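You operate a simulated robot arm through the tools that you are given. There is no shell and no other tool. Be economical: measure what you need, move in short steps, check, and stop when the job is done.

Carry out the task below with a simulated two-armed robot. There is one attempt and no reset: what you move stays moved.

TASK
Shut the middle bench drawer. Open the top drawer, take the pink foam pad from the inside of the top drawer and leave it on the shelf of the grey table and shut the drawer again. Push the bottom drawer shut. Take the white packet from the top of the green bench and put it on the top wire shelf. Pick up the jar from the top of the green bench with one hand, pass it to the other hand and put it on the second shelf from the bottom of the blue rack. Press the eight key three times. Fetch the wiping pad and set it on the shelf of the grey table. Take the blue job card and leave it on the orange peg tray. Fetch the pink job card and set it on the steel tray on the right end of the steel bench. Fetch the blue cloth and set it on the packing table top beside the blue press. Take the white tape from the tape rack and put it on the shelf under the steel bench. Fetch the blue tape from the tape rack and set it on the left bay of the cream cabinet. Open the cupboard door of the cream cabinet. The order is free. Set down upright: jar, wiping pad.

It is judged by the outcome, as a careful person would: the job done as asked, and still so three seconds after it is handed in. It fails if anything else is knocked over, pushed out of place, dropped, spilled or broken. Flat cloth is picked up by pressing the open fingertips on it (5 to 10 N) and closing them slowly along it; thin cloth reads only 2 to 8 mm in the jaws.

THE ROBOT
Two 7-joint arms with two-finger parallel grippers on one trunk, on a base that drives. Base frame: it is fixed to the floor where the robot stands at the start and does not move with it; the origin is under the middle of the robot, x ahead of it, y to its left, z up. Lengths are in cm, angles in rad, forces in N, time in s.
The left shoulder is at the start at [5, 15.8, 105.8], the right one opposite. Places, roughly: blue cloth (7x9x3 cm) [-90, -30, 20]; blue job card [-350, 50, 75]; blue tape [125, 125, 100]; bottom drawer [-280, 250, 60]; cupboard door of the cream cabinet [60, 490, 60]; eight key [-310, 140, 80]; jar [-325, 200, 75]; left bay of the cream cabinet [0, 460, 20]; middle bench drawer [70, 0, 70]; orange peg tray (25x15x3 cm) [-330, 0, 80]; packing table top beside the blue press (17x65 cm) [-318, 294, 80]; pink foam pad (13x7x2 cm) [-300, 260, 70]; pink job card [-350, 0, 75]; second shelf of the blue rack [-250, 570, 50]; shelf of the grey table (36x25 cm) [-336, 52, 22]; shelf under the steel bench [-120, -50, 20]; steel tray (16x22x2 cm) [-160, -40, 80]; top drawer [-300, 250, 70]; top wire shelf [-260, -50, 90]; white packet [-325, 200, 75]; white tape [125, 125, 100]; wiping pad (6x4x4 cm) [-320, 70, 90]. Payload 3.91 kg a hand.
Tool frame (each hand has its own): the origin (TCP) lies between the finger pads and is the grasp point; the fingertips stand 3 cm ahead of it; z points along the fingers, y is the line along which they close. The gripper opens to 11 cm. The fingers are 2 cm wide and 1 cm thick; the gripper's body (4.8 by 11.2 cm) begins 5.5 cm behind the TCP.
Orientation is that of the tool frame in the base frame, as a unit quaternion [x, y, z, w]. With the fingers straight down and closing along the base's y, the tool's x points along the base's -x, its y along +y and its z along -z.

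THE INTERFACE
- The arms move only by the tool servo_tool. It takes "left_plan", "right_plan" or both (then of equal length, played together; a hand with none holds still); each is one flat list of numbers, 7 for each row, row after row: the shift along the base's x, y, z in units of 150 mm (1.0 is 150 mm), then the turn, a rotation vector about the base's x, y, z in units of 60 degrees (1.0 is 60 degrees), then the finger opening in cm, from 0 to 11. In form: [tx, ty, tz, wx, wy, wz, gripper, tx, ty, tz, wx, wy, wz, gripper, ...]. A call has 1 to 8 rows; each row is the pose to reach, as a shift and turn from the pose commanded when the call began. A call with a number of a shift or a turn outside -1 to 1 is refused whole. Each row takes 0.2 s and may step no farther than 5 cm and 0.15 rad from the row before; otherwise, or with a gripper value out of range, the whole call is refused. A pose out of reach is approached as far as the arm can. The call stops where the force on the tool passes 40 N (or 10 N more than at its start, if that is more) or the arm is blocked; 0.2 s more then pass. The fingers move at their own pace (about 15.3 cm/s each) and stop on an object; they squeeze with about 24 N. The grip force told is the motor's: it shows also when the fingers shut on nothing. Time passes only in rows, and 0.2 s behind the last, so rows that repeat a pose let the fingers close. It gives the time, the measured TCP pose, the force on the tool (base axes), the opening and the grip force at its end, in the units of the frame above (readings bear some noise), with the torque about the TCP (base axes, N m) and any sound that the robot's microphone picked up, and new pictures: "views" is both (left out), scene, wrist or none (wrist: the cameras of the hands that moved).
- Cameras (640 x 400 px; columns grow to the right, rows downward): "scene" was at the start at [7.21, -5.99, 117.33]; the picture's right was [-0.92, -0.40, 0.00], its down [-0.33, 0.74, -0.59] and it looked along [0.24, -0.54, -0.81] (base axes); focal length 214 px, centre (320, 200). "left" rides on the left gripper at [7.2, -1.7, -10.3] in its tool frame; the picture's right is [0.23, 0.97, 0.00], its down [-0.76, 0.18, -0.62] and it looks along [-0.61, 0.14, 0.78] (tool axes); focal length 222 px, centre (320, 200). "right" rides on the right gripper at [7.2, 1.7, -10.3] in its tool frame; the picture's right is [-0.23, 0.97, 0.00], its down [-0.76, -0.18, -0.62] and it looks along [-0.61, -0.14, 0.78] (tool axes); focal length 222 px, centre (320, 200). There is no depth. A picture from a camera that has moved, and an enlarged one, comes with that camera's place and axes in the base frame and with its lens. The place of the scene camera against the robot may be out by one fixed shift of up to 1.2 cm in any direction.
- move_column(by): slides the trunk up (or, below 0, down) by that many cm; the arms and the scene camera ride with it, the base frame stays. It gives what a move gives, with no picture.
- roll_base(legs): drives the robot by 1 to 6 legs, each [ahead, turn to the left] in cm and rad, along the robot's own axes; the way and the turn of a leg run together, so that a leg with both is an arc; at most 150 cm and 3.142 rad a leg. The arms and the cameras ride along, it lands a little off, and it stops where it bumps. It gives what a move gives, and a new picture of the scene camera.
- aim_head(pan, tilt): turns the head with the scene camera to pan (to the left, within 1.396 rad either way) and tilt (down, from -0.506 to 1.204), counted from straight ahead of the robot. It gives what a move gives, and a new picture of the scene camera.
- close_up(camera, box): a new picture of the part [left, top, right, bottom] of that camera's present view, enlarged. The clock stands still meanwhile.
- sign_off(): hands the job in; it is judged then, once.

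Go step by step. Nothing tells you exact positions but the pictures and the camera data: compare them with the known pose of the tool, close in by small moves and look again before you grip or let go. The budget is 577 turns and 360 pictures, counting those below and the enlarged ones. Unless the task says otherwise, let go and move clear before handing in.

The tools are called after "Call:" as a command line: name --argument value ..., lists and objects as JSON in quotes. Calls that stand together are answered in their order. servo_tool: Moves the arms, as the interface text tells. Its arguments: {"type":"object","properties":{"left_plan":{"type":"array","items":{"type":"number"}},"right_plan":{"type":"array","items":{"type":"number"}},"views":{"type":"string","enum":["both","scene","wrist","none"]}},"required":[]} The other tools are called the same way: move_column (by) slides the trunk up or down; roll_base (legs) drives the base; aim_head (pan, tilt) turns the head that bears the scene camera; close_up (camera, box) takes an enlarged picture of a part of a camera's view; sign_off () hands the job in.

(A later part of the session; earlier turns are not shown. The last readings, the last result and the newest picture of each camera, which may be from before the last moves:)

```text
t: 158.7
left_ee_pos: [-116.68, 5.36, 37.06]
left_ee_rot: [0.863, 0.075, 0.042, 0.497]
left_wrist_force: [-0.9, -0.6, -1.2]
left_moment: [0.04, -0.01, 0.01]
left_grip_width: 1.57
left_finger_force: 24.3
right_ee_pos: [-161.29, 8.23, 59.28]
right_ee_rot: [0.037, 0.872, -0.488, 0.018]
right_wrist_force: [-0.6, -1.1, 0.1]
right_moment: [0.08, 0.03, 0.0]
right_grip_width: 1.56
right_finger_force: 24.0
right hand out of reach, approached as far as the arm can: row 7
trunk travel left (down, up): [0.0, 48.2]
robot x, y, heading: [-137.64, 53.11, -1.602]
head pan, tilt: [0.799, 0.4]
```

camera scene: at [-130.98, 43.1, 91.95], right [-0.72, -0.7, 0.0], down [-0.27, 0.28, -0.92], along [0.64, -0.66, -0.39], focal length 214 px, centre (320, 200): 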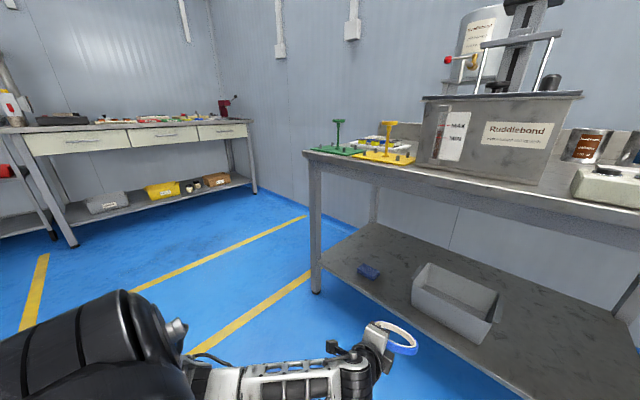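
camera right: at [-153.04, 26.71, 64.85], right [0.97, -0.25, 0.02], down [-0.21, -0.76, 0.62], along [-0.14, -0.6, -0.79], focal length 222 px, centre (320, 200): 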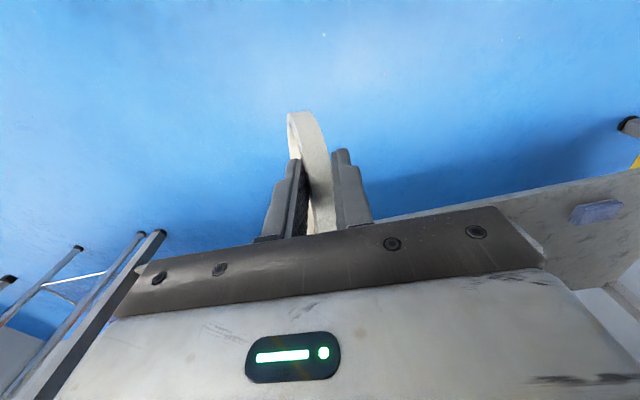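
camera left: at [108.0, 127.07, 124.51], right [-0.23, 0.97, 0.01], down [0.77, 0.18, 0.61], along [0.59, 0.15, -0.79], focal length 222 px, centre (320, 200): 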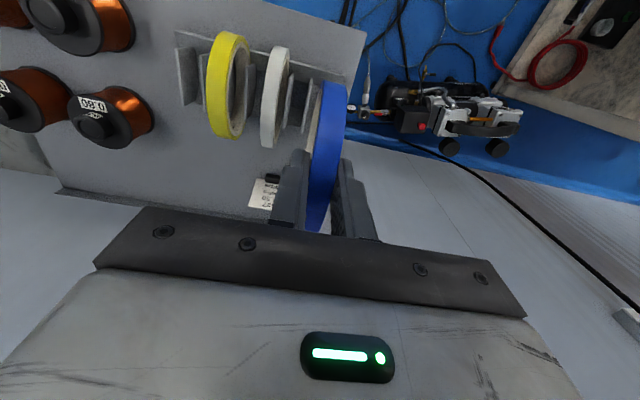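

Call:
servo_tool --right_plan '[0, 0, -0.2, 0, 0, 0, 1, 0, 0, -0.4, 0, 0, 0, 1, 0, 0, -0.6, 0, 0, 0, 1, 0, 0, -0.8, 0, 0, 0, 1]' --views "none"

Call:
aim_head --pan -0.8 --tilt 0.4

```text
t: 159.7
left_ee_pos: [-116.75, 5.32, 37.02]
left_ee_rot: [0.863, 0.074, 0.042, 0.498]
left_wrist_force: [-1.2, -0.3, -1.1]
left_moment: [0.02, -0.01, 0.01]
left_grip_width: 1.55
left_finger_force: 23.7
right_ee_pos: [-159.43, 5.87, 57.97]
right_ee_rot: [0.037, 0.873, -0.487, 0.019]
right_wrist_force: [-0.3, -0.5, -0.5]
right_moment: [0.06, 0.02, 0.03]
right_grip_width: 1.57
right_finger_force: 23.8
right hand out of reach, approached as far as the arm can: row 1, 2, 3, 4
trunk travel left (down, up): [0.0, 48.2]
robot x, y, heading: [-137.78, 53.27, -1.603]
head pan, tilt: [0.799, 0.4]
```

```text
t: 161.4
left_ee_pos: [-116.55, 5.32, 37.05]
left_ee_rot: [0.863, 0.074, 0.043, 0.498]
left_wrist_force: [-0.4, -0.5, -0.6]
left_moment: [0.04, 0.0, -0.03]
left_grip_width: 1.56
left_finger_force: 23.8
right_ee_pos: [-159.29, 5.96, 58.05]
right_ee_rot: [0.036, 0.873, -0.487, 0.019]
right_wrist_force: [-0.3, -0.4, -1.5]
right_moment: [0.04, 0.02, -0.03]
right_grip_width: 1.56
right_finger_force: 23.9
trunk travel left (down, up): [0.0, 48.2]
robot x, y, heading: [-137.64, 52.98, -1.596]
head pan, tilt: [-0.799, 0.4]
camera scene: at [-144.25, 43.47, 91.95], right [-0.68, 0.74, 0.0], down [0.29, 0.26, -0.92], along [-0.68, -0.62, -0.39], focal length 214 px, centre (320, 200)
```

scene: 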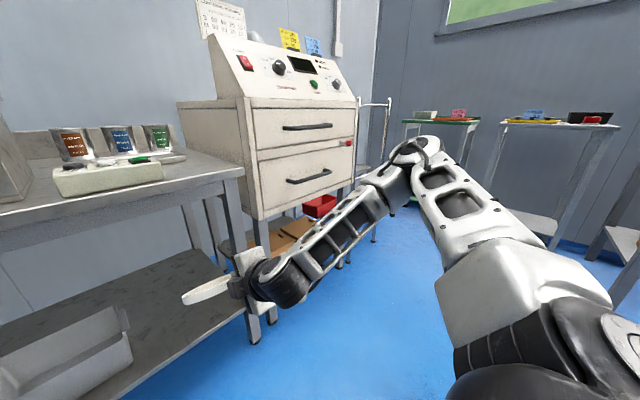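

Right arm low reach remains limited, so I'll park the white tape in the steel tray temporarily (to be re-gripped by the left later). Raise the trunk a bit and right hand; retract left.

Call:
servo_tool --left_plan '[0, 0.2, 0.1, 0, 0, 0, 1, 0, 0.4, 0.2, 0, 0, 0, 1, 0, 0.6, 0.3, 0, 0, 0, 1, 0, 0.8, 0.3, 0, 0, 0, 1, 0, 1, 0.3, 0, 0, 0, 1]' --right_plan '[0, 0, 0.25, 0, 0, 0, 1, 0, 0, 0.5, 0, 0, 0, 1, 0, 0, 0.75, 0, 0, 0, 1, 0, 0, 1, 0, 0, 0, 1, 0, 0, 1, 0, 0, 0, 1]' --views "none"

Call:
servo_tool --right_plan '[0, 0, 0.25, 0, 0, 0, 1, 0, 0, 0.5, 0, 0, 0, 1]' --views "none"

Call:
move_column --by 14

Call:
aim_head --pan -0.3 --tilt 0.6

```text
t: 162.5
left_ee_pos: [-109.99, 14.76, 44.59]
left_ee_rot: [0.826, 0.121, 0.109, 0.539]
left_wrist_force: [0.2, 0.0, 0.0]
left_moment: [0.03, 0.03, 0.03]
left_grip_width: 1.56
left_finger_force: 23.8
right_ee_pos: [-159.16, 5.86, 73.12]
right_ee_rot: [0.037, 0.871, -0.49, 0.02]
right_wrist_force: [-0.2, 0.4, -1.0]
right_moment: [0.08, 0.01, 0.01]
right_grip_width: 1.54
right_finger_force: 24.1
trunk travel left (down, up): [0.0, 48.2]
robot x, y, heading: [-137.52, 53.09, -1.601]
head pan, tilt: [-0.799, 0.4]
stopped in row 5 (left hand): the arm was blocked; the commanded pose is now the measured one
```

```text
t: 163.1
left_ee_pos: [-110.03, 14.75, 44.54]
left_ee_rot: [0.826, 0.122, 0.108, 0.54]
left_wrist_force: [0.2, 0.2, -0.3]
left_moment: [0.04, 0.0, 0.03]
left_grip_width: 1.54
left_finger_force: 23.8
right_ee_pos: [-158.97, 6.21, 79.69]
right_ee_rot: [0.038, 0.87, -0.492, 0.02]
right_wrist_force: [0.7, 0.3, -0.4]
right_moment: [0.02, 0.01, 0.0]
right_grip_width: 1.58
right_finger_force: 24.2
right hand out of reach, approached as far as the arm can: row 2
trunk travel left (down, up): [0.0, 48.2]
robot x, y, heading: [-137.94, 52.99, -1.596]
head pan, tilt: [-0.799, 0.4]
```

```text
t: 164.8
left_ee_pos: [-110.11, 14.72, 58.62]
left_ee_rot: [0.827, 0.121, 0.107, 0.539]
left_wrist_force: [0.5, 0.5, -1.0]
left_moment: [0.03, 0.01, 0.06]
left_grip_width: 1.53
left_finger_force: 24.5
right_ee_pos: [-159.1, 6.11, 93.61]
right_ee_rot: [0.038, 0.869, -0.493, 0.02]
right_wrist_force: [1.2, 0.5, -1.1]
right_moment: [0.06, 0.04, 0.01]
right_grip_width: 1.56
right_finger_force: 23.7
trunk travel left (down, up): [-14.0, 34.2]
robot x, y, heading: [-137.46, 53.2, -1.606]
head pan, tilt: [-0.799, 0.4]
```

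```text
t: 165.7
left_ee_pos: [-110.14, 14.8, 58.7]
left_ee_rot: [0.826, 0.121, 0.107, 0.54]
left_wrist_force: [1.6, 0.1, -0.8]
left_moment: [0.06, 0.01, 0.01]
left_grip_width: 1.52
left_finger_force: 23.8
right_ee_pos: [-159.0, 6.24, 93.67]
right_ee_rot: [0.037, 0.869, -0.493, 0.02]
right_wrist_force: [0.9, -0.2, -0.9]
right_moment: [0.07, 0.0, -0.01]
right_grip_width: 1.59
right_finger_force: 23.8
trunk travel left (down, up): [-14.0, 34.2]
robot x, y, heading: [-137.67, 52.68, -1.595]
head pan, tilt: [-0.3, 0.6]
camera scene: at [-140.3, 41.37, 104.13], right [-0.95, 0.32, 0.0], down [0.18, 0.53, -0.83], along [-0.27, -0.78, -0.56], focal length 214 px, centre (320, 200)
```

scene: 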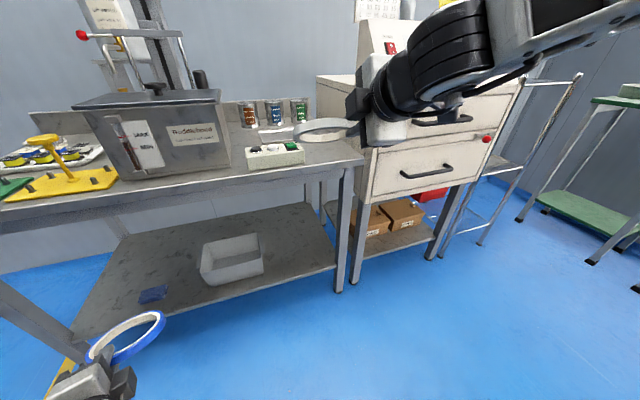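

Call:
roll_base --legs '[[30, 0]]'

```text
t: 167.7
left_ee_pos: [-111.1, -14.98, 58.59]
left_ee_rot: [0.827, 0.12, 0.107, 0.539]
left_wrist_force: [0.6, -0.5, -0.9]
left_moment: [0.06, -0.01, 0.04]
left_grip_width: 1.54
left_finger_force: 24.3
right_ee_pos: [-159.89, -23.65, 93.54]
right_ee_rot: [0.037, 0.869, -0.492, 0.019]
right_wrist_force: [0.7, 1.0, -0.7]
right_moment: [0.05, 0.04, 0.03]
right_grip_width: 1.56
right_finger_force: 24.0
trunk travel left (down, up): [-14.0, 34.2]
robot x, y, heading: [-138.61, 23.33, -1.599]
head pan, tilt: [-0.3, 0.6]
camera scene: at [-141.2, 11.56, 104.13], right [-0.95, 0.33, 0.0], down [0.18, 0.53, -0.83], along [-0.27, -0.78, -0.56], focal length 214 px, centre (320, 200)
```

scene: 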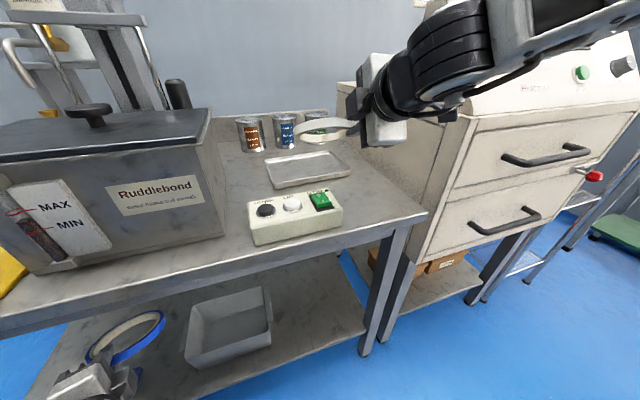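

Call:
servo_tool --right_plan '[0.2, 0, 0, 0, 0, 0, 1, 0.4, 0, 0, 0, 0, 0, 1, 0.6, 0, 0, 0, 0, 0, 1]' --views "none"

Call:
roll_base --legs '[[9, 0]]'

```text
t: 168.5
left_ee_pos: [-111.11, -15.14, 58.58]
left_ee_rot: [0.826, 0.12, 0.106, 0.54]
left_wrist_force: [-0.1, -0.1, -0.2]
left_moment: [0.03, 0.0, 0.0]
left_grip_width: 1.57
left_finger_force: 23.8
right_ee_pos: [-151.02, -23.64, 93.65]
right_ee_rot: [0.039, 0.869, -0.492, 0.02]
right_wrist_force: [0.0, -0.1, -0.8]
right_moment: [0.05, 0.03, -0.01]
right_grip_width: 1.56
right_finger_force: 23.9
trunk travel left (down, up): [-14.0, 34.2]
robot x, y, heading: [-138.82, 23.14, -1.603]
head pan, tilt: [-0.3, 0.6]
```

```text
t: 169.6
left_ee_pos: [-111.3, -24.01, 58.66]
left_ee_rot: [0.827, 0.12, 0.106, 0.539]
left_wrist_force: [-0.4, 0.2, -1.5]
left_moment: [0.07, -0.01, 0.01]
left_grip_width: 1.56
left_finger_force: 24.1
right_ee_pos: [-151.12, -32.43, 93.68]
right_ee_rot: [0.039, 0.869, -0.492, 0.02]
right_wrist_force: [-0.2, 1.0, -0.9]
right_moment: [0.04, 0.02, 0.01]
right_grip_width: 1.54
right_finger_force: 23.8
trunk travel left (down, up): [-14.0, 34.2]
robot x, y, heading: [-138.74, 14.14, -1.606]
head pan, tilt: [-0.3, 0.6]
camera scene: at [-141.48, 2.75, 104.13], right [-0.95, 0.33, 0.0], down [0.18, 0.53, -0.83], along [-0.27, -0.78, -0.56], focal length 214 px, centre (320, 200)
```

scene: 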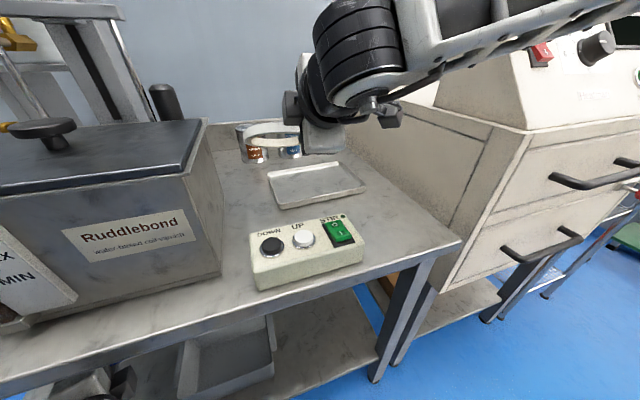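

Tray spans x −145..−165; shift the ring 3 cm right and lower it into the tray.

Call:
servo_tool --right_plan '[-0.2, 0, -0.15, 0, 0, 0, 1, -0.2, 0, -0.3, 0, 0, 0, 1, -0.2, 0, -0.42, 0, 0, 0, 1]' --views "scene"

```text
t: 170.4
left_ee_pos: [-111.34, -23.83, 58.77]
left_ee_rot: [0.827, 0.12, 0.106, 0.54]
left_wrist_force: [-0.2, 1.0, -0.7]
left_moment: [0.03, 0.05, -0.01]
left_grip_width: 1.55
left_finger_force: 24.2
right_ee_pos: [-154.18, -32.35, 87.3]
right_ee_rot: [0.038, 0.869, -0.493, 0.019]
right_wrist_force: [-0.1, 0.5, -0.6]
right_moment: [0.03, 0.03, -0.01]
right_grip_width: 1.54
right_finger_force: 23.8
trunk travel left (down, up): [-14.0, 34.2]
robot x, y, heading: [-138.5, 14.31, -1.602]
head pan, tilt: [-0.3, 0.6]
camera scene: at [-141.48, 2.75, 104.13], right [-0.95, 0.33, 0.0], down [0.18, 0.53, -0.83], along [-0.27, -0.78, -0.56], focal length 214 px, centre (320, 200)
```

scene: 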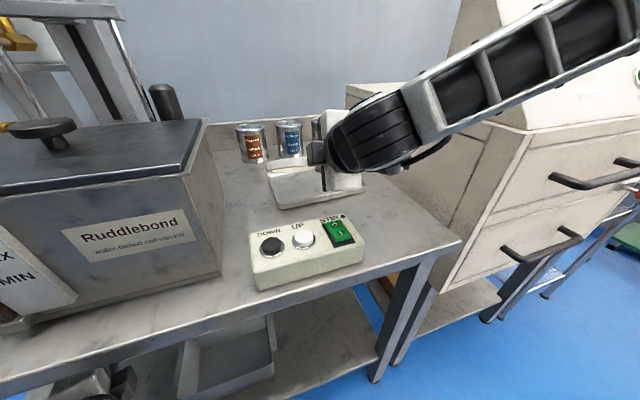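

Call:
servo_tool --right_plan '[0, 0, -0.05, 0, 0, 0, 1, 0, 0, -0.1, 0, 0, 0, 1, 0, 0, -0.14, 0, 0, 0, 1]' --views "none"

Call:
close_up --camera "scene" --box '[220, 100, 412, 220]'

```text
t: 171.2
left_ee_pos: [-111.37, -24.0, 58.74]
left_ee_rot: [0.826, 0.121, 0.107, 0.539]
left_wrist_force: [-0.3, 0.0, -1.1]
left_moment: [0.03, -0.03, 0.02]
left_grip_width: 1.55
left_finger_force: 23.7
right_ee_pos: [-154.21, -32.49, 85.27]
right_ee_rot: [0.038, 0.869, -0.493, 0.019]
right_wrist_force: [0.6, -0.5, -1.1]
right_moment: [0.0, 0.01, -0.02]
right_grip_width: 1.58
right_finger_force: 23.9
trunk travel left (down, up): [-14.0, 34.2]
robot x, y, heading: [-138.92, 14.5, -1.602]
head pan, tilt: [-0.3, 0.6]
```

```text
3.33 times, centred on (316, 160) of scene
camera zoom: at [-141.48, 2.74, 104.13], right [-0.95, 0.33, 0.0], down [0.18, 0.53, -0.82], along [-0.27, -0.78, -0.57], focal length 715 px, centre (333, 333)
```

zoom: 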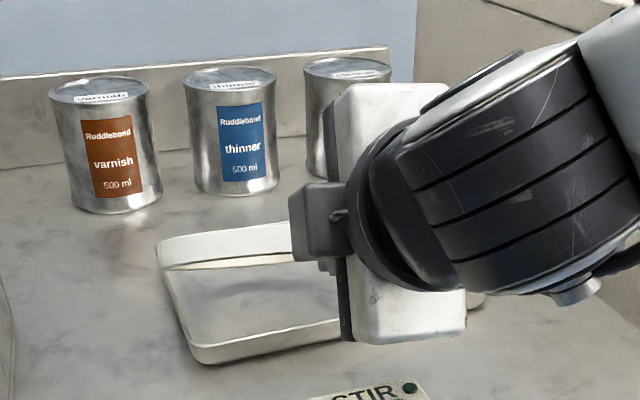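

Call:
servo_tool --right_plan '[0, 0, -0.05, 0, 0, 0, 1, 0, 0, -0.1, 0, 0, 0, 1]' --views "none"

Call:
servo_tool --right_plan '[0, 0, -0.05, 0, 0, 0, 1, 0, 0, -0.1, 0, 0, 0, 1]' --views "none"

```text
t: 171.8
left_ee_pos: [-111.39, -23.87, 58.63]
left_ee_rot: [0.826, 0.121, 0.106, 0.54]
left_wrist_force: [-0.5, 0.1, -1.0]
left_moment: [0.08, 0.0, -0.03]
left_grip_width: 1.61
left_finger_force: 23.6
right_ee_pos: [-154.13, -32.35, 83.82]
right_ee_rot: [0.038, 0.869, -0.493, 0.019]
right_wrist_force: [0.0, 0.1, -1.0]
right_moment: [0.04, 0.02, -0.04]
right_grip_width: 1.57
right_finger_force: 23.9
trunk travel left (down, up): [-14.0, 34.2]
robot x, y, heading: [-138.39, 14.4, -1.6]
head pan, tilt: [-0.3, 0.6]
```

```text
t: 172.4
left_ee_pos: [-111.29, -23.98, 58.78]
left_ee_rot: [0.826, 0.12, 0.106, 0.541]
left_wrist_force: [0.8, -0.7, -0.4]
left_moment: [0.06, 0.02, -0.01]
left_grip_width: 1.56
left_finger_force: 24.3
right_ee_pos: [-154.22, -32.47, 82.67]
right_ee_rot: [0.038, 0.867, -0.497, 0.019]
right_wrist_force: [-2.9, 3.6, 23.9]
right_moment: [1.66, 0.39, 0.18]
right_grip_width: 1.6
right_finger_force: 24.3
trunk travel left (down, up): [-14.0, 34.2]
robot x, y, heading: [-138.78, 14.14, -1.596]
head pan, tilt: [-0.3, 0.6]
```

Contact. Release slightly and withdraw backward along the tool axis.

Call:
servo_tool --right_plan '[0, 0, 0.02, 0, 0, 0, 2.4, 0, 0, 0.02, 0, 0, 0, 2.8, 0, 0.12, 0.08, 0, 0, 0, 2.8, 0, 0.25, 0.16, 0, 0, 0, 2.8, 0, 0.4, 0.25, 0, 0, 0, 2.8, 0, 0.55, 0.4, 0, 0, 0, 3]' --views "scene"

```text
t: 173.8
left_ee_pos: [-111.26, -23.91, 58.61]
left_ee_rot: [0.827, 0.12, 0.106, 0.539]
left_wrist_force: [0.5, 0.2, -1.5]
left_moment: [0.05, -0.03, -0.03]
left_grip_width: 1.54
left_finger_force: 24.1
right_ee_pos: [-153.89, -25.01, 88.62]
right_ee_rot: [0.039, 0.869, -0.492, 0.018]
right_wrist_force: [0.1, 0.5, 0.4]
right_moment: [0.02, -0.04, 0.0]
right_grip_width: 2.97
right_finger_force: 0.0
right hand out of reach, approached as far as the arm can: row 6
trunk travel left (down, up): [-14.0, 34.2]
robot x, y, heading: [-138.55, 13.92, -1.604]
head pan, tilt: [-0.3, 0.6]
camera scene: at [-141.48, 2.74, 104.12], right [-0.95, 0.33, 0.0], down [0.18, 0.53, -0.83], along [-0.27, -0.78, -0.56], focal length 214 px, centre (320, 200)
```

scene: 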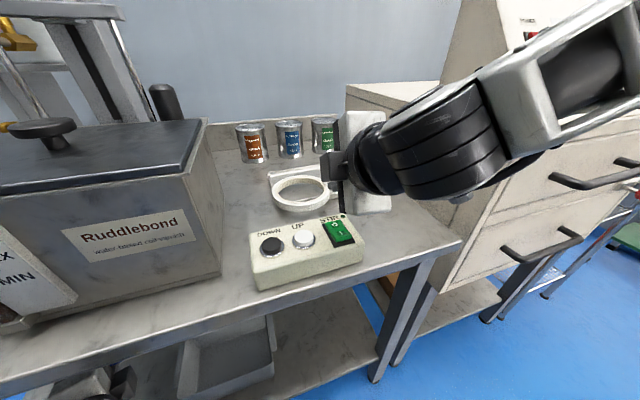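

White tape rests flat in the tray for now. I lift the right hand, back away, and fold it in, then head for the cream cabinet.

Call:
servo_tool --right_plan '[0, 0, 0.25, 0, 0, 0, 3, 0, 0, 0.5, 0, 0, 0, 3]' --views "none"

Call:
roll_base --legs '[[-45, 0]]'

```text
t: 174.4
left_ee_pos: [-111.29, -23.99, 58.68]
left_ee_rot: [0.826, 0.121, 0.105, 0.54]
left_wrist_force: [-0.1, 0.6, -0.4]
left_moment: [0.04, -0.03, -0.02]
left_grip_width: 1.53
left_finger_force: 24.3
right_ee_pos: [-153.8, -25.04, 96.1]
right_ee_rot: [0.038, 0.869, -0.493, 0.019]
right_wrist_force: [0.5, -0.9, 0.0]
right_moment: [-0.01, 0.01, 0.0]
right_grip_width: 2.99
right_finger_force: 0.1
trunk travel left (down, up): [-14.0, 34.2]
robot x, y, heading: [-139.31, 14.16, -1.607]
head pan, tilt: [-0.3, 0.6]
```

```text
t: 177.2
left_ee_pos: [-109.92, 21.22, 58.59]
left_ee_rot: [0.827, 0.119, 0.106, 0.539]
left_wrist_force: [0.1, 0.3, -0.7]
left_moment: [0.04, -0.01, 0.0]
left_grip_width: 1.56
left_finger_force: 24.1
right_ee_pos: [-152.42, 20.18, 96.19]
right_ee_rot: [0.038, 0.869, -0.493, 0.019]
right_wrist_force: [-1.0, 0.3, -0.1]
right_moment: [-0.02, -0.02, 0.04]
right_grip_width: 2.99
right_finger_force: 0.0
trunk travel left (down, up): [-14.0, 34.2]
robot x, y, heading: [-137.35, 59.79, -1.605]
head pan, tilt: [-0.3, 0.6]
camera scene: at [-140.05, 47.99, 104.13], right [-0.95, 0.33, 0.0], down [0.18, 0.53, -0.83], along [-0.27, -0.78, -0.56], focal length 214 px, centre (320, 200)
```

scene: 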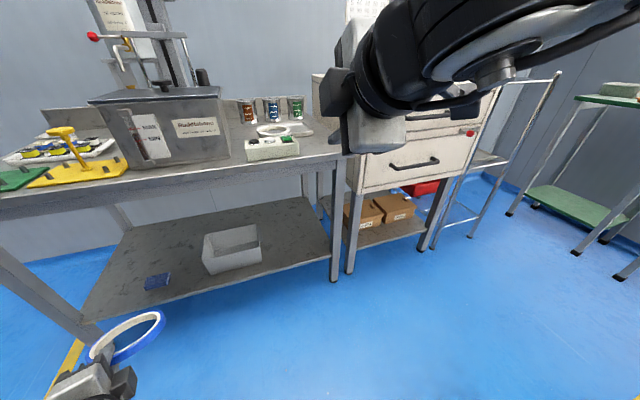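

Restore right hand to tool-down.

Call:
servo_tool --right_plan '[0, 0, 0, 0, -0.107, -0.064, 3, 0, 0, 0, 0, -0.214, -0.128, 3, 0, 0, 0, 0, -0.321, -0.192, 3, 0, 0, 0, 0, -0.429, -0.257, 3, 0, 0, 0, 0, -0.536, -0.321, 3, 0, 0, 0, 0, -0.643, -0.385, 3, 0, 0, 0, 0, -0.75, -0.449, 3, 0, 0, 0, 0, -0.857, -0.513, 3]' --views "none"

Call:
servo_tool --right_plan '[0, 0, 0, 0, -0.107, -0.064, 3, 0, 0, 0, 0, -0.214, -0.128, 3, 0, 0, 0, 0, -0.321, -0.192, 3, 0, 0, 0, 0, -0.429, -0.257, 3]' --views "none"

Call:
servo_tool --right_plan '[0, 0, 0, 0.125, 0, 0, 3, 0, 0, 0, 0.25, 0, 0, 3, 0, 0, 0, 0.375, 0, 0, 3, 0, 0, 0, 0.5, 0, 0, 3, 0, 0, 0, 0.625, 0, 0, 3, 0, 0, 0, 0.75, 0, 0, 3, 0, 0, 0, 0.875, 0, 0, 3, 0, 0, 0, 1, 0, 0, 3]' --views "none"

Call:
roll_base --legs '[[0, -3.1]]'

Call:
aim_head --pan 0 --tilt 0.25

```text
t: 179.0
left_ee_pos: [-109.93, 21.23, 58.67]
left_ee_rot: [0.827, 0.12, 0.105, 0.539]
left_wrist_force: [-0.4, 0.2, -0.6]
left_moment: [0.04, 0.0, 0.02]
left_grip_width: 1.54
left_finger_force: 24.0
right_ee_pos: [-152.31, 20.18, 96.24]
right_ee_rot: [0.469, 0.734, -0.415, 0.263]
right_wrist_force: [-0.3, 0.0, -0.5]
right_moment: [0.03, 0.03, 0.02]
right_grip_width: 3.02
right_finger_force: 0.1
trunk travel left (down, up): [-14.0, 34.2]
robot x, y, heading: [-137.45, 59.92, -1.602]
head pan, tilt: [-0.3, 0.6]
```

```text
t: 180.0
left_ee_pos: [-109.83, 21.32, 58.56]
left_ee_rot: [0.826, 0.12, 0.106, 0.54]
left_wrist_force: [0.3, 0.9, -0.1]
left_moment: [0.04, 0.04, -0.01]
left_grip_width: 1.55
left_finger_force: 23.7
right_ee_pos: [-152.49, 20.12, 96.22]
right_ee_rot: [0.642, 0.588, -0.331, 0.363]
right_wrist_force: [-0.1, 0.1, 0.3]
right_moment: [-0.05, 0.0, 0.03]
right_grip_width: 2.98
right_finger_force: 0.1
trunk travel left (down, up): [-14.0, 34.2]
robot x, y, heading: [-137.31, 59.63, -1.609]
head pan, tilt: [-0.3, 0.6]
```

```text
t: 181.8
left_ee_pos: [-109.87, 21.23, 58.74]
left_ee_rot: [0.826, 0.119, 0.106, 0.54]
left_wrist_force: [0.2, -0.7, -1.2]
left_moment: [0.02, 0.0, 0.02]
left_grip_width: 1.56
left_finger_force: 24.3
right_ee_pos: [-152.56, 20.29, 96.18]
right_ee_rot: [0.738, 0.675, 0.005, -0.003]
right_wrist_force: [-1.0, 1.2, 0.2]
right_moment: [-0.02, -0.01, 0.0]
right_grip_width: 3.01
right_finger_force: 0.0
trunk travel left (down, up): [-14.0, 34.2]
robot x, y, heading: [-137.35, 59.48, -1.607]
head pan, tilt: [-0.3, 0.6]
```

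```text
t: 189.4
left_ee_pos: [-166.23, 96.83, 58.69]
left_ee_rot: [-0.136, 0.824, 0.537, -0.116]
left_wrist_force: [0.2, 0.0, -0.4]
left_moment: [-0.03, -0.01, 0.03]
left_grip_width: 1.54
left_finger_force: 24.5
right_ee_pos: [-123.78, 99.67, 96.24]
right_ee_rot: [-0.69, 0.723, -0.005, -0.003]
right_wrist_force: [0.4, -0.2, -0.3]
right_moment: [0.03, 0.02, 0.0]
right_grip_width: 3.01
right_finger_force: 0.1
trunk travel left (down, up): [-14.0, 34.2]
robot x, y, heading: [-136.97, 59.79, 1.58]
head pan, tilt: [-0.3, 0.6]
camera scene: at [-134.53, 72.82, 104.13], right [0.96, -0.29, 0.0], down [-0.16, -0.54, -0.83], along [0.24, 0.79, -0.56], focal length 214 px, centre (320, 200)
```

scene: 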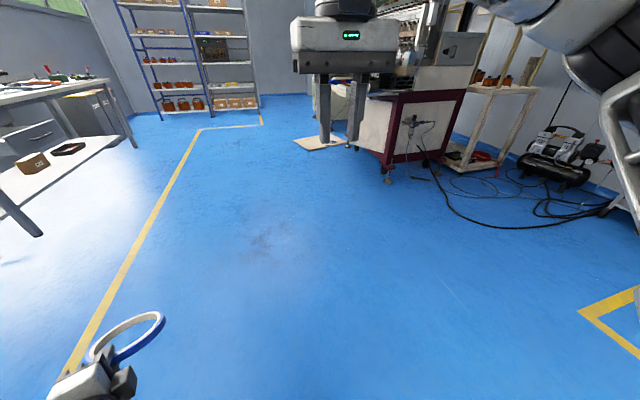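

```text
t: 190.2
left_ee_pos: [-166.23, 96.74, 58.55]
left_ee_rot: [-0.136, 0.824, 0.538, -0.116]
left_wrist_force: [0.5, -0.2, -0.2]
left_moment: [-0.03, -0.01, 0.0]
left_grip_width: 1.55
left_finger_force: 23.8
right_ee_pos: [-123.8, 99.76, 96.18]
right_ee_rot: [-0.69, 0.723, -0.004, -0.005]
right_wrist_force: [0.0, 0.5, 0.7]
right_moment: [0.0, 0.01, 0.01]
right_grip_width: 3.01
right_finger_force: 0.0
trunk travel left (down, up): [-14.0, 34.2]
robot x, y, heading: [-137.5, 59.65, 1.584]
head pan, tilt: [0.0, 0.25]
camera scene: at [-137.14, 73.69, 107.34], right [1.0, 0.01, 0.0], down [0.0, -0.25, -0.97], along [-0.01, 0.97, -0.25], focal length 214 px, centre (320, 200)
```

scene: 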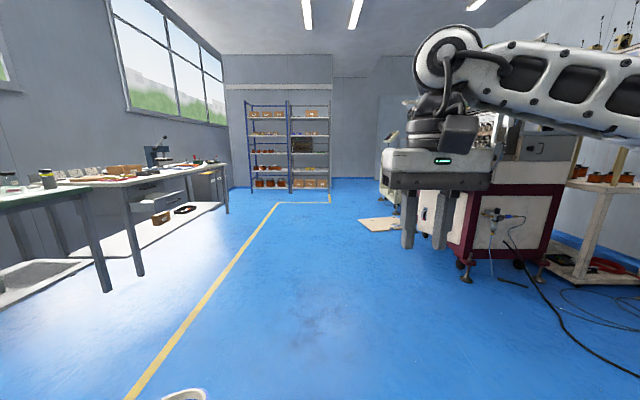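

The aisle ahead is clear; drive along +y about 280 cm and look to the right.

Call:
roll_base --legs '[[150, 0], [110, 0]]'

Call:
aim_head --pan -0.8 --tilt 0.35

```text
t: 202.9
left_ee_pos: [-169.44, 357.3, 58.62]
left_ee_rot: [-0.138, 0.824, 0.537, -0.118]
left_wrist_force: [-0.5, -0.2, -2.0]
left_moment: [-0.06, 0.0, -0.01]
left_grip_width: 1.55
left_finger_force: 23.5
right_ee_pos: [-126.95, 360.4, 96.21]
right_ee_rot: [-0.692, 0.722, -0.004, -0.004]
right_wrist_force: [0.8, -0.3, -0.4]
right_moment: [0.03, -0.03, -0.01]
right_grip_width: 2.96
right_finger_force: 0.2
trunk travel left (down, up): [-14.0, 34.2]
robot x, y, heading: [-140.87, 320.09, 1.586]
head pan, tilt: [0.0, 0.25]
camera scene: at [-140.25, 334.31, 107.35], right [1.0, 0.01, 0.0], down [0.0, -0.25, -0.97], along [-0.01, 0.97, -0.25], focal length 214 px, centre (320, 200)
```

scene: 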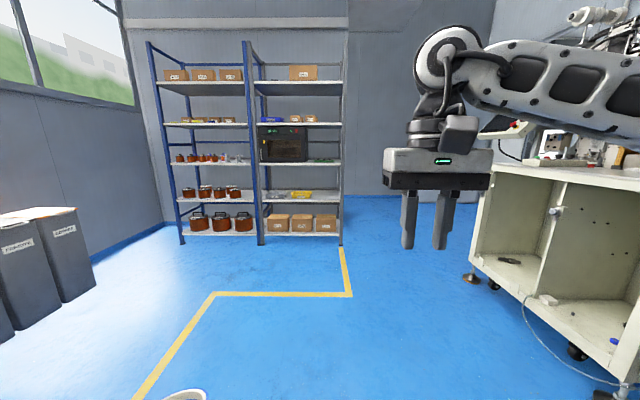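

```text
t: 204.1
left_ee_pos: [-169.49, 357.46, 58.57]
left_ee_rot: [-0.139, 0.824, 0.537, -0.118]
left_wrist_force: [-0.6, 0.3, -0.9]
left_moment: [-0.05, 0.02, 0.0]
left_grip_width: 1.57
left_finger_force: 24.0
right_ee_pos: [-127.02, 360.29, 96.23]
right_ee_rot: [-0.693, 0.721, -0.004, -0.004]
right_wrist_force: [-0.3, -0.1, 0.0]
right_moment: [-0.03, -0.04, 0.0]
right_grip_width: 2.97
right_finger_force: 0.0
trunk travel left (down, up): [-14.0, 34.2]
robot x, y, heading: [-140.17, 320.06, 1.584]
head pan, tilt: [-0.799, 0.351]
camera scene: at [-133.54, 331.55, 106.41], right [0.71, -0.71, 0.0], down [-0.24, -0.24, -0.94], along [0.66, 0.66, -0.34], focal length 214 px, centre (320, 200)
```

scene: 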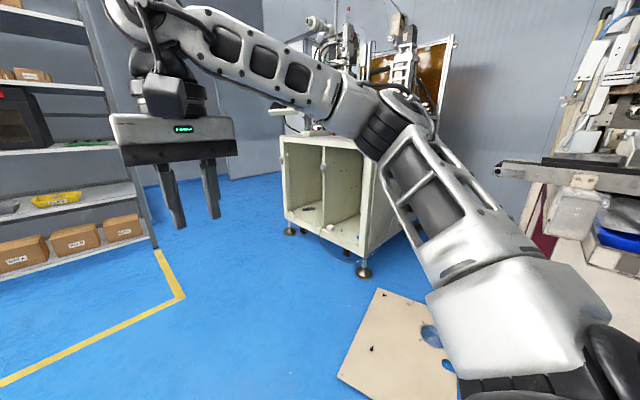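

The cream cabinet's open bays face −x (front at x≈−16, y 404–497). I'll drive to y≈470 and turn to face it.

Call:
roll_base --legs '[[140, 0], [0, -1.58], [25, 0]]'

Call:
aim_head --pan 0.1 --tilt 0.5

```text
t: 216.3
left_ee_pos: [-79.45, 489.03, 58.7]
left_ee_rot: [0.489, 0.678, 0.461, 0.299]
left_wrist_force: [0.5, 0.0, -0.8]
left_moment: [0.01, 0.04, 0.0]
left_grip_width: 1.55
left_finger_force: 24.0
right_ee_pos: [-76.93, 446.66, 96.24]
right_ee_rot: [0.027, 1.0, 0.0, -0.006]
right_wrist_force: [0.4, -0.4, 0.6]
right_moment: [-0.02, 0.0, 0.02]
right_grip_width: 2.99
right_finger_force: 0.1
trunk travel left (down, up): [-14.0, 34.2]
robot x, y, heading: [-116.98, 460.1, -0.003]
head pan, tilt: [-0.799, 0.351]
camera scene: at [-106.16, 454.52, 106.4], right [-0.72, -0.7, 0.0], down [-0.24, 0.25, -0.94], along [0.66, -0.67, -0.34], focal length 214 px, centre (320, 200)
```

scene: 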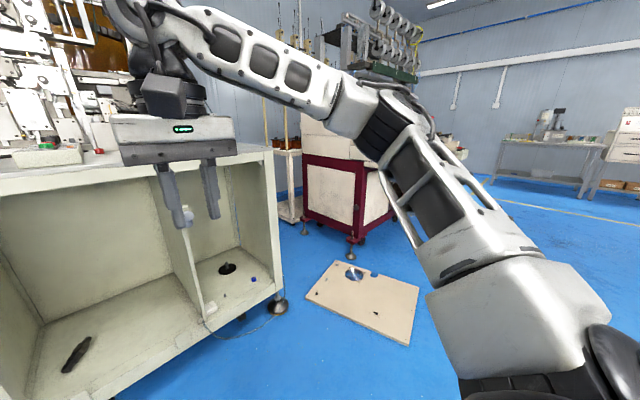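

```text
t: 217.5
left_ee_pos: [-79.51, 488.99, 58.68]
left_ee_rot: [0.488, 0.677, 0.462, 0.3]
left_wrist_force: [-0.3, 0.5, -0.2]
left_moment: [-0.03, 0.06, 0.02]
left_grip_width: 1.54
left_finger_force: 23.9
right_ee_pos: [-76.94, 446.64, 96.07]
right_ee_rot: [0.027, 1.0, 0.0, -0.006]
right_wrist_force: [-0.3, 0.1, 1.0]
right_moment: [-0.02, -0.03, -0.01]
right_grip_width: 3.0
right_finger_force: 0.1
trunk travel left (down, up): [-14.0, 34.2]
robot x, y, heading: [-116.7, 461.07, 0.004]
head pan, tilt: [0.099, 0.499]
camera scene: at [-103.6, 462.09, 105.04], right [0.1, -1.0, 0.0], down [-0.48, -0.05, -0.88], along [0.87, 0.09, -0.48], focal length 214 px, centre (320, 200)
```

scene: 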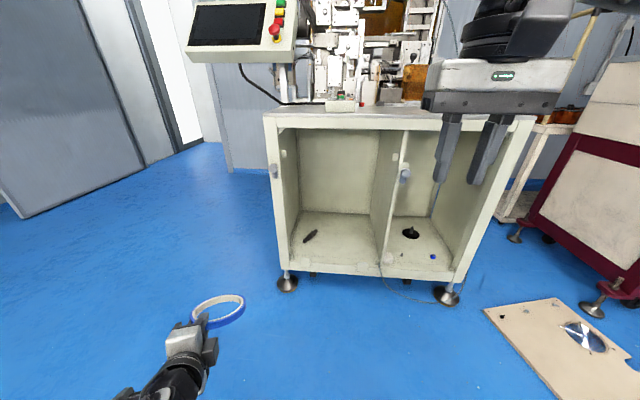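

Left bay: floor z≈17.5, y 440–487, with a black item at y≈480. I'll lower the trunk and line the blue ring up at y≈458.

Call:
move_column --by -14

Call:
servo_tool --left_plan '[0.15, -0.2, -0.05, 0, 0, -0.09, 1, 0.3, -0.4, -0.1, 0, 0, -0.18, 1, 0.45, -0.6, -0.15, 0, 0, -0.27, 1, 0.55, -0.8, -0.2, 0, 0, -0.35, 1, 0.6, -1, -0.25, 0, 0, -0.35, 1]' --views "none"

Call:
servo_tool --left_plan '[0, -0.2, -0.1, 0, 0, 0, 1, 0, -0.4, -0.2, 0, 0, 0, 1, 0, -0.6, -0.3, 0, 0, 0, 1, 0, -0.8, -0.4, 0, 0, 0, 1]' --views "scene"

```text
t: 219.2
left_ee_pos: [-79.51, 489.23, 44.74]
left_ee_rot: [0.489, 0.677, 0.462, 0.299]
left_wrist_force: [0.9, -0.9, -0.7]
left_moment: [-0.03, 0.03, 0.01]
left_grip_width: 1.56
left_finger_force: 24.2
right_ee_pos: [-76.93, 446.74, 82.33]
right_ee_rot: [0.027, 1.0, 0.0, -0.006]
right_wrist_force: [0.3, -0.6, 0.2]
right_moment: [0.02, 0.0, 0.01]
right_grip_width: 3.0
right_finger_force: 0.0
trunk travel left (down, up): [0.0, 48.2]
robot x, y, heading: [-117.23, 460.31, 0.001]
head pan, tilt: [0.099, 0.499]
```

```text
t: 220.6
left_ee_pos: [-69.29, 478.7, 41.54]
left_ee_rot: [0.594, 0.575, 0.437, 0.355]
left_wrist_force: [0.2, -0.6, -1.0]
left_moment: [0.0, 0.03, -0.01]
left_grip_width: 1.55
left_finger_force: 23.7
right_ee_pos: [-76.98, 446.53, 82.15]
right_ee_rot: [0.029, 1.0, 0.001, -0.007]
right_wrist_force: [-0.3, 0.6, 0.2]
right_moment: [0.01, 0.0, -0.01]
right_grip_width: 3.0
right_finger_force: 0.1
trunk travel left (down, up): [0.0, 48.2]
robot x, y, heading: [-117.23, 460.4, 0.004]
head pan, tilt: [0.099, 0.499]
stopped in row 5 (left hand): the arm was blocked; the commanded pose is now the measured one
```

```text
t: 221.2
left_ee_pos: [-68.31, 480.04, 39.94]
left_ee_rot: [0.611, 0.526, 0.505, 0.308]
left_wrist_force: [0.2, 0.3, -0.6]
left_moment: [0.01, 0.05, 0.01]
left_grip_width: 1.55
left_finger_force: 24.1
right_ee_pos: [-77.35, 446.3, 82.56]
right_ee_rot: [0.027, 1.0, 0.005, -0.005]
right_wrist_force: [0.0, 0.5, -0.1]
right_moment: [-0.02, -0.04, -0.02]
right_grip_width: 2.98
right_finger_force: 0.0
trunk travel left (down, up): [0.0, 48.2]
robot x, y, heading: [-116.88, 460.65, -0.002]
head pan, tilt: [0.099, 0.499]
stopped in row 3 (left hand): the arm was blocked; the commanded pose is now the measured one
camera scene: at [-103.91, 461.6, 91.33], right [0.1, -0.99, -0.01], down [-0.47, -0.04, -0.88], along [0.88, 0.09, -0.47], focal length 214 px, centre (320, 200)
```

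scene: 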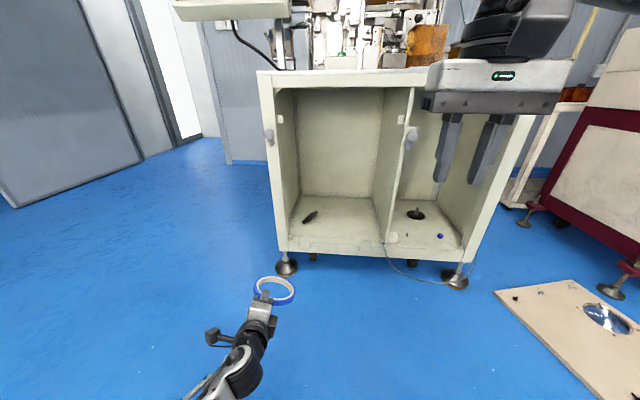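

The left arm gets blocked by the body if moved further in; so I'll shift the base right by ~22 cm instead, after tucking the right hand aside.

Call:
servo_tool --left_plan '[0.02, 0.05, 0.05, 0, 0, 0, 1, 0.02, 0.1, 0.05, 0, 0, 0, 1, 0.02, 0.1, 0.05, 0, 0, 0, 1, 0.02, 0.1, 0.05, 0, 0, 0, 1, 0.02, 0.1, 0.05, 0, 0, 0, 1]' --right_plan '[-0.2, -0.2, 0, 0, 0, 0, 3, -0.4, -0.4, 0, 0, 0, 0, 3, -0.6, -0.6, 0, 0, 0, 0, 3, -0.8, -0.8, 0, 0, 0, 0, 3, -1, -1, 0, 0, 0, 0, 3]' --views "none"

Call:
servo_tool --right_plan '[0, -0.2, 0, 0, 0, 0, 3, 0, -0.4, 0, 0, 0, 0, 3]' --views "none"

Call:
roll_base --legs '[[0, -1.57], [21, 0], [0, 1.57], [30, 0]]'

```text
t: 222.4
left_ee_pos: [-68.13, 481.52, 39.27]
left_ee_rot: [0.615, 0.531, 0.498, 0.304]
left_wrist_force: [-0.6, -0.1, -0.6]
left_moment: [0.05, 0.04, -0.01]
left_grip_width: 1.54
left_finger_force: 23.8
right_ee_pos: [-92.22, 431.68, 82.21]
right_ee_rot: [0.027, 1.0, 0.001, -0.007]
right_wrist_force: [0.3, -0.7, -0.1]
right_moment: [0.0, 0.02, 0.01]
right_grip_width: 2.99
right_finger_force: 0.0
trunk travel left (down, up): [0.0, 48.2]
robot x, y, heading: [-116.7, 460.63, -0.004]
head pan, tilt: [0.099, 0.499]
```

```text
t: 223.0
left_ee_pos: [-68.12, 481.65, 39.39]
left_ee_rot: [0.614, 0.53, 0.499, 0.304]
left_wrist_force: [-0.3, 0.5, 0.3]
left_moment: [0.04, 0.05, 0.0]
left_grip_width: 1.51
left_finger_force: 24.4
right_ee_pos: [-92.07, 425.67, 82.21]
right_ee_rot: [0.026, 1.0, 0.002, -0.006]
right_wrist_force: [-0.1, -0.4, 0.3]
right_moment: [-0.03, 0.0, 0.01]
right_grip_width: 2.99
right_finger_force: 0.1
trunk travel left (down, up): [0.0, 48.2]
robot x, y, heading: [-116.92, 460.83, 0.001]
head pan, tilt: [0.099, 0.499]
```

```text
t: 233.9
left_ee_pos: [-38.25, 459.15, 39.5]
left_ee_rot: [0.619, 0.525, 0.495, 0.309]
left_wrist_force: [-0.1, 0.2, -0.5]
left_moment: [0.0, 0.06, -0.02]
left_grip_width: 1.55
left_finger_force: 24.1
right_ee_pos: [-63.13, 403.8, 82.23]
right_ee_rot: [0.036, 0.999, 0.0, -0.006]
right_wrist_force: [0.0, 0.1, -0.9]
right_moment: [-0.02, 0.02, 0.03]
right_grip_width: 3.04
right_finger_force: 0.1
trunk travel left (down, up): [0.0, 48.2]
robot x, y, heading: [-87.44, 439.1, -0.016]
head pan, tilt: [0.099, 0.499]
camera scene: at [-73.99, 440.39, 91.04], right [0.08, -1.0, 0.0], down [-0.48, -0.04, -0.88], along [0.88, 0.07, -0.48], focal length 214 px, centre (320, 200)
```

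scene: 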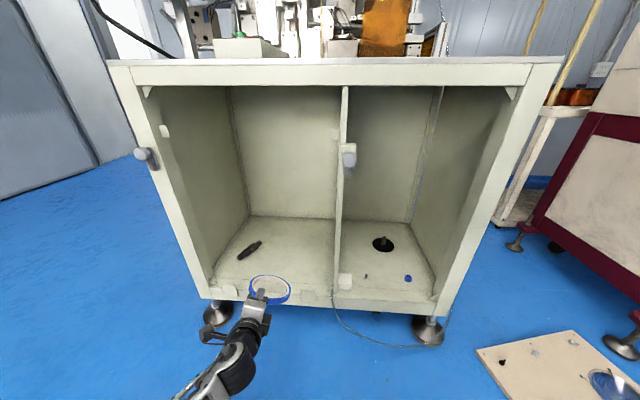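

Call:
roll_base --legs '[[27, 0]]'

Call:
servo_tool --left_plan '[0, 0, -0.2, 0, 0, 0, 1, 0, 0, -0.4, 0, 0, 0, 1, 0, 0, -0.6, 0, 0, 0, 1, 0, 0, -0.8, 0, 0, 0, 1]' --views "both"

```text
t: 235.9
left_ee_pos: [-10.98, 458.77, 39.46]
left_ee_rot: [0.62, 0.524, 0.495, 0.31]
left_wrist_force: [-0.5, -0.6, -0.4]
left_moment: [0.0, 0.05, -0.05]
left_grip_width: 1.55
left_finger_force: 24.1
right_ee_pos: [-35.9, 403.11, 82.23]
right_ee_rot: [0.037, 0.999, 0.0, -0.006]
right_wrist_force: [-0.3, -0.4, -1.2]
right_moment: [0.0, -0.01, 0.05]
right_grip_width: 3.0
right_finger_force: 0.1
trunk travel left (down, up): [0.0, 48.2]
robot x, y, heading: [-60.15, 438.52, -0.015]
head pan, tilt: [0.099, 0.499]
camera scene: at [-46.79, 439.9, 91.04], right [0.08, -1.0, 0.0], down [-0.48, -0.04, -0.88], along [0.88, 0.07, -0.48], focal length 214 px, centre (320, 200)
```

scene: 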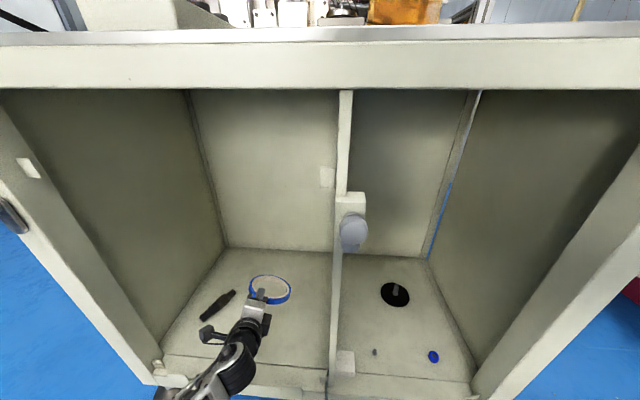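

```text
t: 237.0
left_ee_pos: [-9.38, 466.06, 28.92]
left_ee_rot: [0.626, 0.488, 0.544, 0.272]
left_wrist_force: [-0.9, -1.4, 3.9]
left_moment: [-0.21, -0.35, -0.04]
left_grip_width: 1.57
left_finger_force: 24.2
right_ee_pos: [-35.85, 403.18, 81.86]
right_ee_rot: [0.036, 0.999, 0.003, -0.005]
right_wrist_force: [-0.2, -1.2, 0.4]
right_moment: [0.02, 0.04, 0.04]
right_grip_width: 3.02
right_finger_force: 0.0
trunk travel left (down, up): [0.0, 48.2]
robot x, y, heading: [-60.06, 438.61, -0.016]
head pan, tilt: [0.099, 0.499]
stopped in row 4 (left hand): the arm was blocked; the commanded pose is now the measured one
camera scene: at [-46.83, 439.82, 90.69], right [0.08, -1.0, 0.0], down [-0.48, -0.04, -0.88], along [0.88, 0.07, -0.48], focal length 214 px, centre (320, 200)
camera left: at [-20.28, 471.26, 33.18], right [0.29, -0.16, 0.94], down [-0.48, -0.88, 0.0], along [0.83, -0.46, -0.33], focal length 222 px, centre (320, 200)
```

scene: 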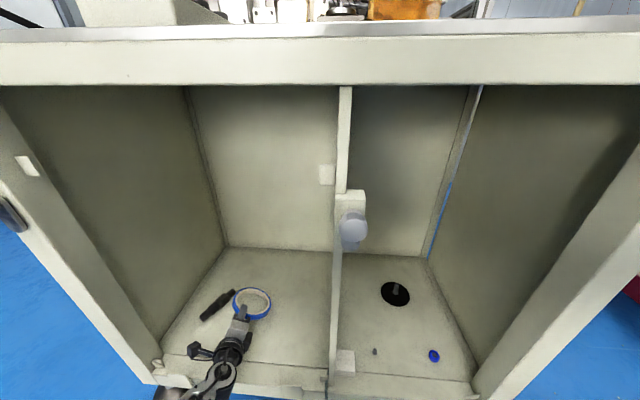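
left: 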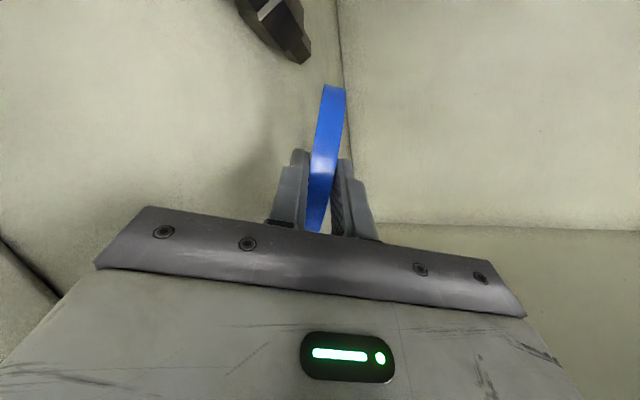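

The elbow is blocked by the base. I'll back the base 8 cm while extending the arm, then lower further.

Call:
servo_tool --left_plan '[0, -0.1, 0.2, 0, 0, 0, 1, 0, -0.2, 0.4, 0, 0, 0, 1]' --views "none"

Call:
roll_base --legs '[[-9, 0]]'

Call:
servo_tool --left_plan '[0.2, 0, 0, 0, 0, 0, 1, 0.4, 0, 0, 0, 0, 0, 1, 0.6, 0, 0, 0, 0, 0, 1, 0.6, 0, -0.2, 0, 0, 0, 1, 0.6, 0, -0.4, 0, 0, 0, 1]' --views "none"

```text
t: 237.6
left_ee_pos: [-9.23, 464.07, 35.31]
left_ee_rot: [0.628, 0.481, 0.551, 0.266]
left_wrist_force: [0.1, -0.5, -0.5]
left_moment: [0.01, 0.03, -0.03]
left_grip_width: 1.58
left_finger_force: 24.2
right_ee_pos: [-35.77, 403.46, 82.26]
right_ee_rot: [0.037, 0.999, -0.002, -0.007]
right_wrist_force: [0.2, 0.0, 0.1]
right_moment: [-0.01, 0.03, -0.01]
right_grip_width: 2.98
right_finger_force: 0.1
trunk travel left (down, up): [0.0, 48.2]
robot x, y, heading: [-60.14, 438.55, -0.018]
head pan, tilt: [0.099, 0.499]
```

```text
t: 238.7
left_ee_pos: [-18.14, 464.46, 35.48]
left_ee_rot: [0.627, 0.482, 0.551, 0.266]
left_wrist_force: [0.3, 0.3, -1.7]
left_moment: [0.02, 0.07, -0.01]
left_grip_width: 1.53
left_finger_force: 23.9
right_ee_pos: [-44.79, 403.46, 82.39]
right_ee_rot: [0.035, 0.999, -0.001, -0.006]
right_wrist_force: [-0.6, 0.3, -0.2]
right_moment: [-0.01, 0.0, 0.02]
right_grip_width: 3.0
right_finger_force: 0.1
trunk travel left (down, up): [0.0, 48.2]
robot x, y, heading: [-68.95, 438.62, -0.019]
head pan, tilt: [0.099, 0.499]
camera scene: at [-55.67, 440.24, 91.04], right [0.08, -1.0, 0.0], down [-0.48, -0.04, -0.88], along [0.87, 0.07, -0.48], focal length 214 px, centre (320, 200)
```

scene: 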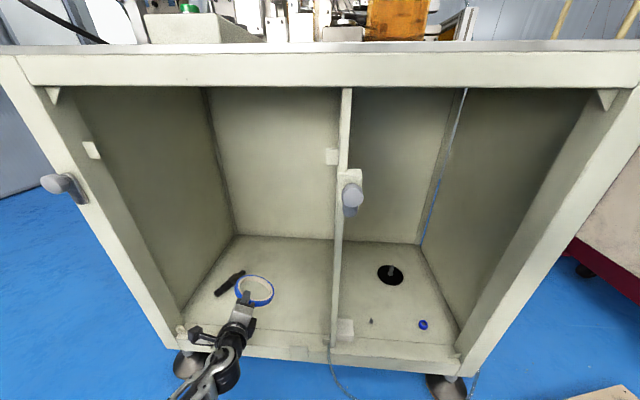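

```text
t: 239.9
left_ee_pos: [-9.19, 464.23, 29.47]
left_ee_rot: [0.628, 0.481, 0.552, 0.265]
left_wrist_force: [-0.2, -0.1, 0.1]
left_moment: [-0.01, 0.05, 0.02]
left_grip_width: 1.53
left_finger_force: 23.6
right_ee_pos: [-44.84, 403.41, 82.29]
right_ee_rot: [0.036, 0.999, 0.002, -0.006]
right_wrist_force: [-0.3, -0.1, 0.1]
right_moment: [0.0, 0.01, 0.0]
right_grip_width: 3.0
right_finger_force: 0.0
trunk travel left (down, up): [0.0, 48.2]
robot x, y, heading: [-69.16, 438.83, -0.016]
head pan, tilt: [0.099, 0.499]
```

Call:
servo_tool --left_plan '[0, -0.1, -0.1, 0, 0, 0, 1, 0, -0.2, -0.2, 0, 0, 0, 1, 0, -0.2, -0.3, 0, 0, 0, 1]' --views "both"

```text
t: 240.5
left_ee_pos: [-8.8, 461.92, 27.94]
left_ee_rot: [0.622, 0.479, 0.559, 0.266]
left_wrist_force: [-4.2, -2.7, 11.4]
left_moment: [-0.43, 0.6, 0.11]
left_grip_width: 1.64
left_finger_force: 24.1
right_ee_pos: [-44.88, 403.36, 82.31]
right_ee_rot: [0.036, 0.999, 0.001, -0.006]
right_wrist_force: [-0.2, 0.1, 0.0]
right_moment: [0.01, -0.03, -0.03]
right_grip_width: 3.02
right_finger_force: 0.0
trunk travel left (down, up): [0.0, 48.2]
robot x, y, heading: [-69.15, 438.62, -0.016]
head pan, tilt: [0.099, 0.499]
stopped in row 2 (left hand): the force on the tool passed its limit at 56 N (the readings are from after the stop); the commanded pose is now the measured one
camera scene: at [-55.85, 440.06, 91.06], right [0.08, -1.0, 0.0], down [-0.48, -0.04, -0.88], along [0.88, 0.07, -0.48], focal length 214 px, centre (320, 200)
camera left: at [-19.73, 466.99, 32.06], right [0.27, -0.19, 0.94], down [-0.48, -0.88, -0.04], along [0.84, -0.44, -0.33], focal length 222 px, centre (320, 200)
```

scene: 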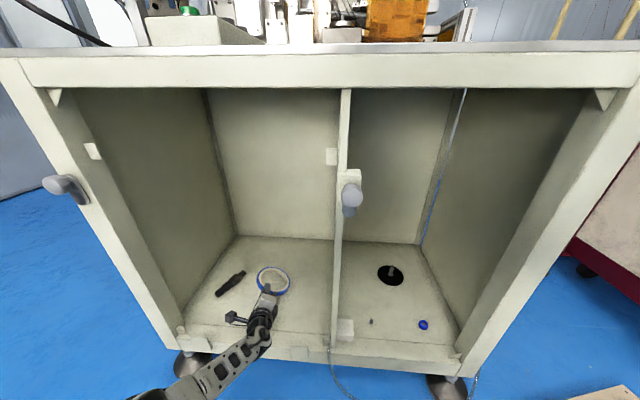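
left: 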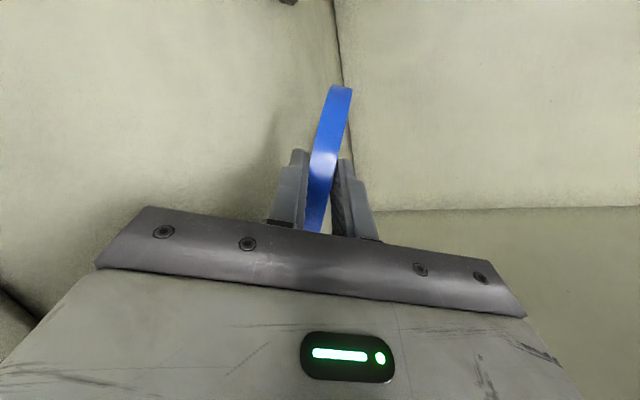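

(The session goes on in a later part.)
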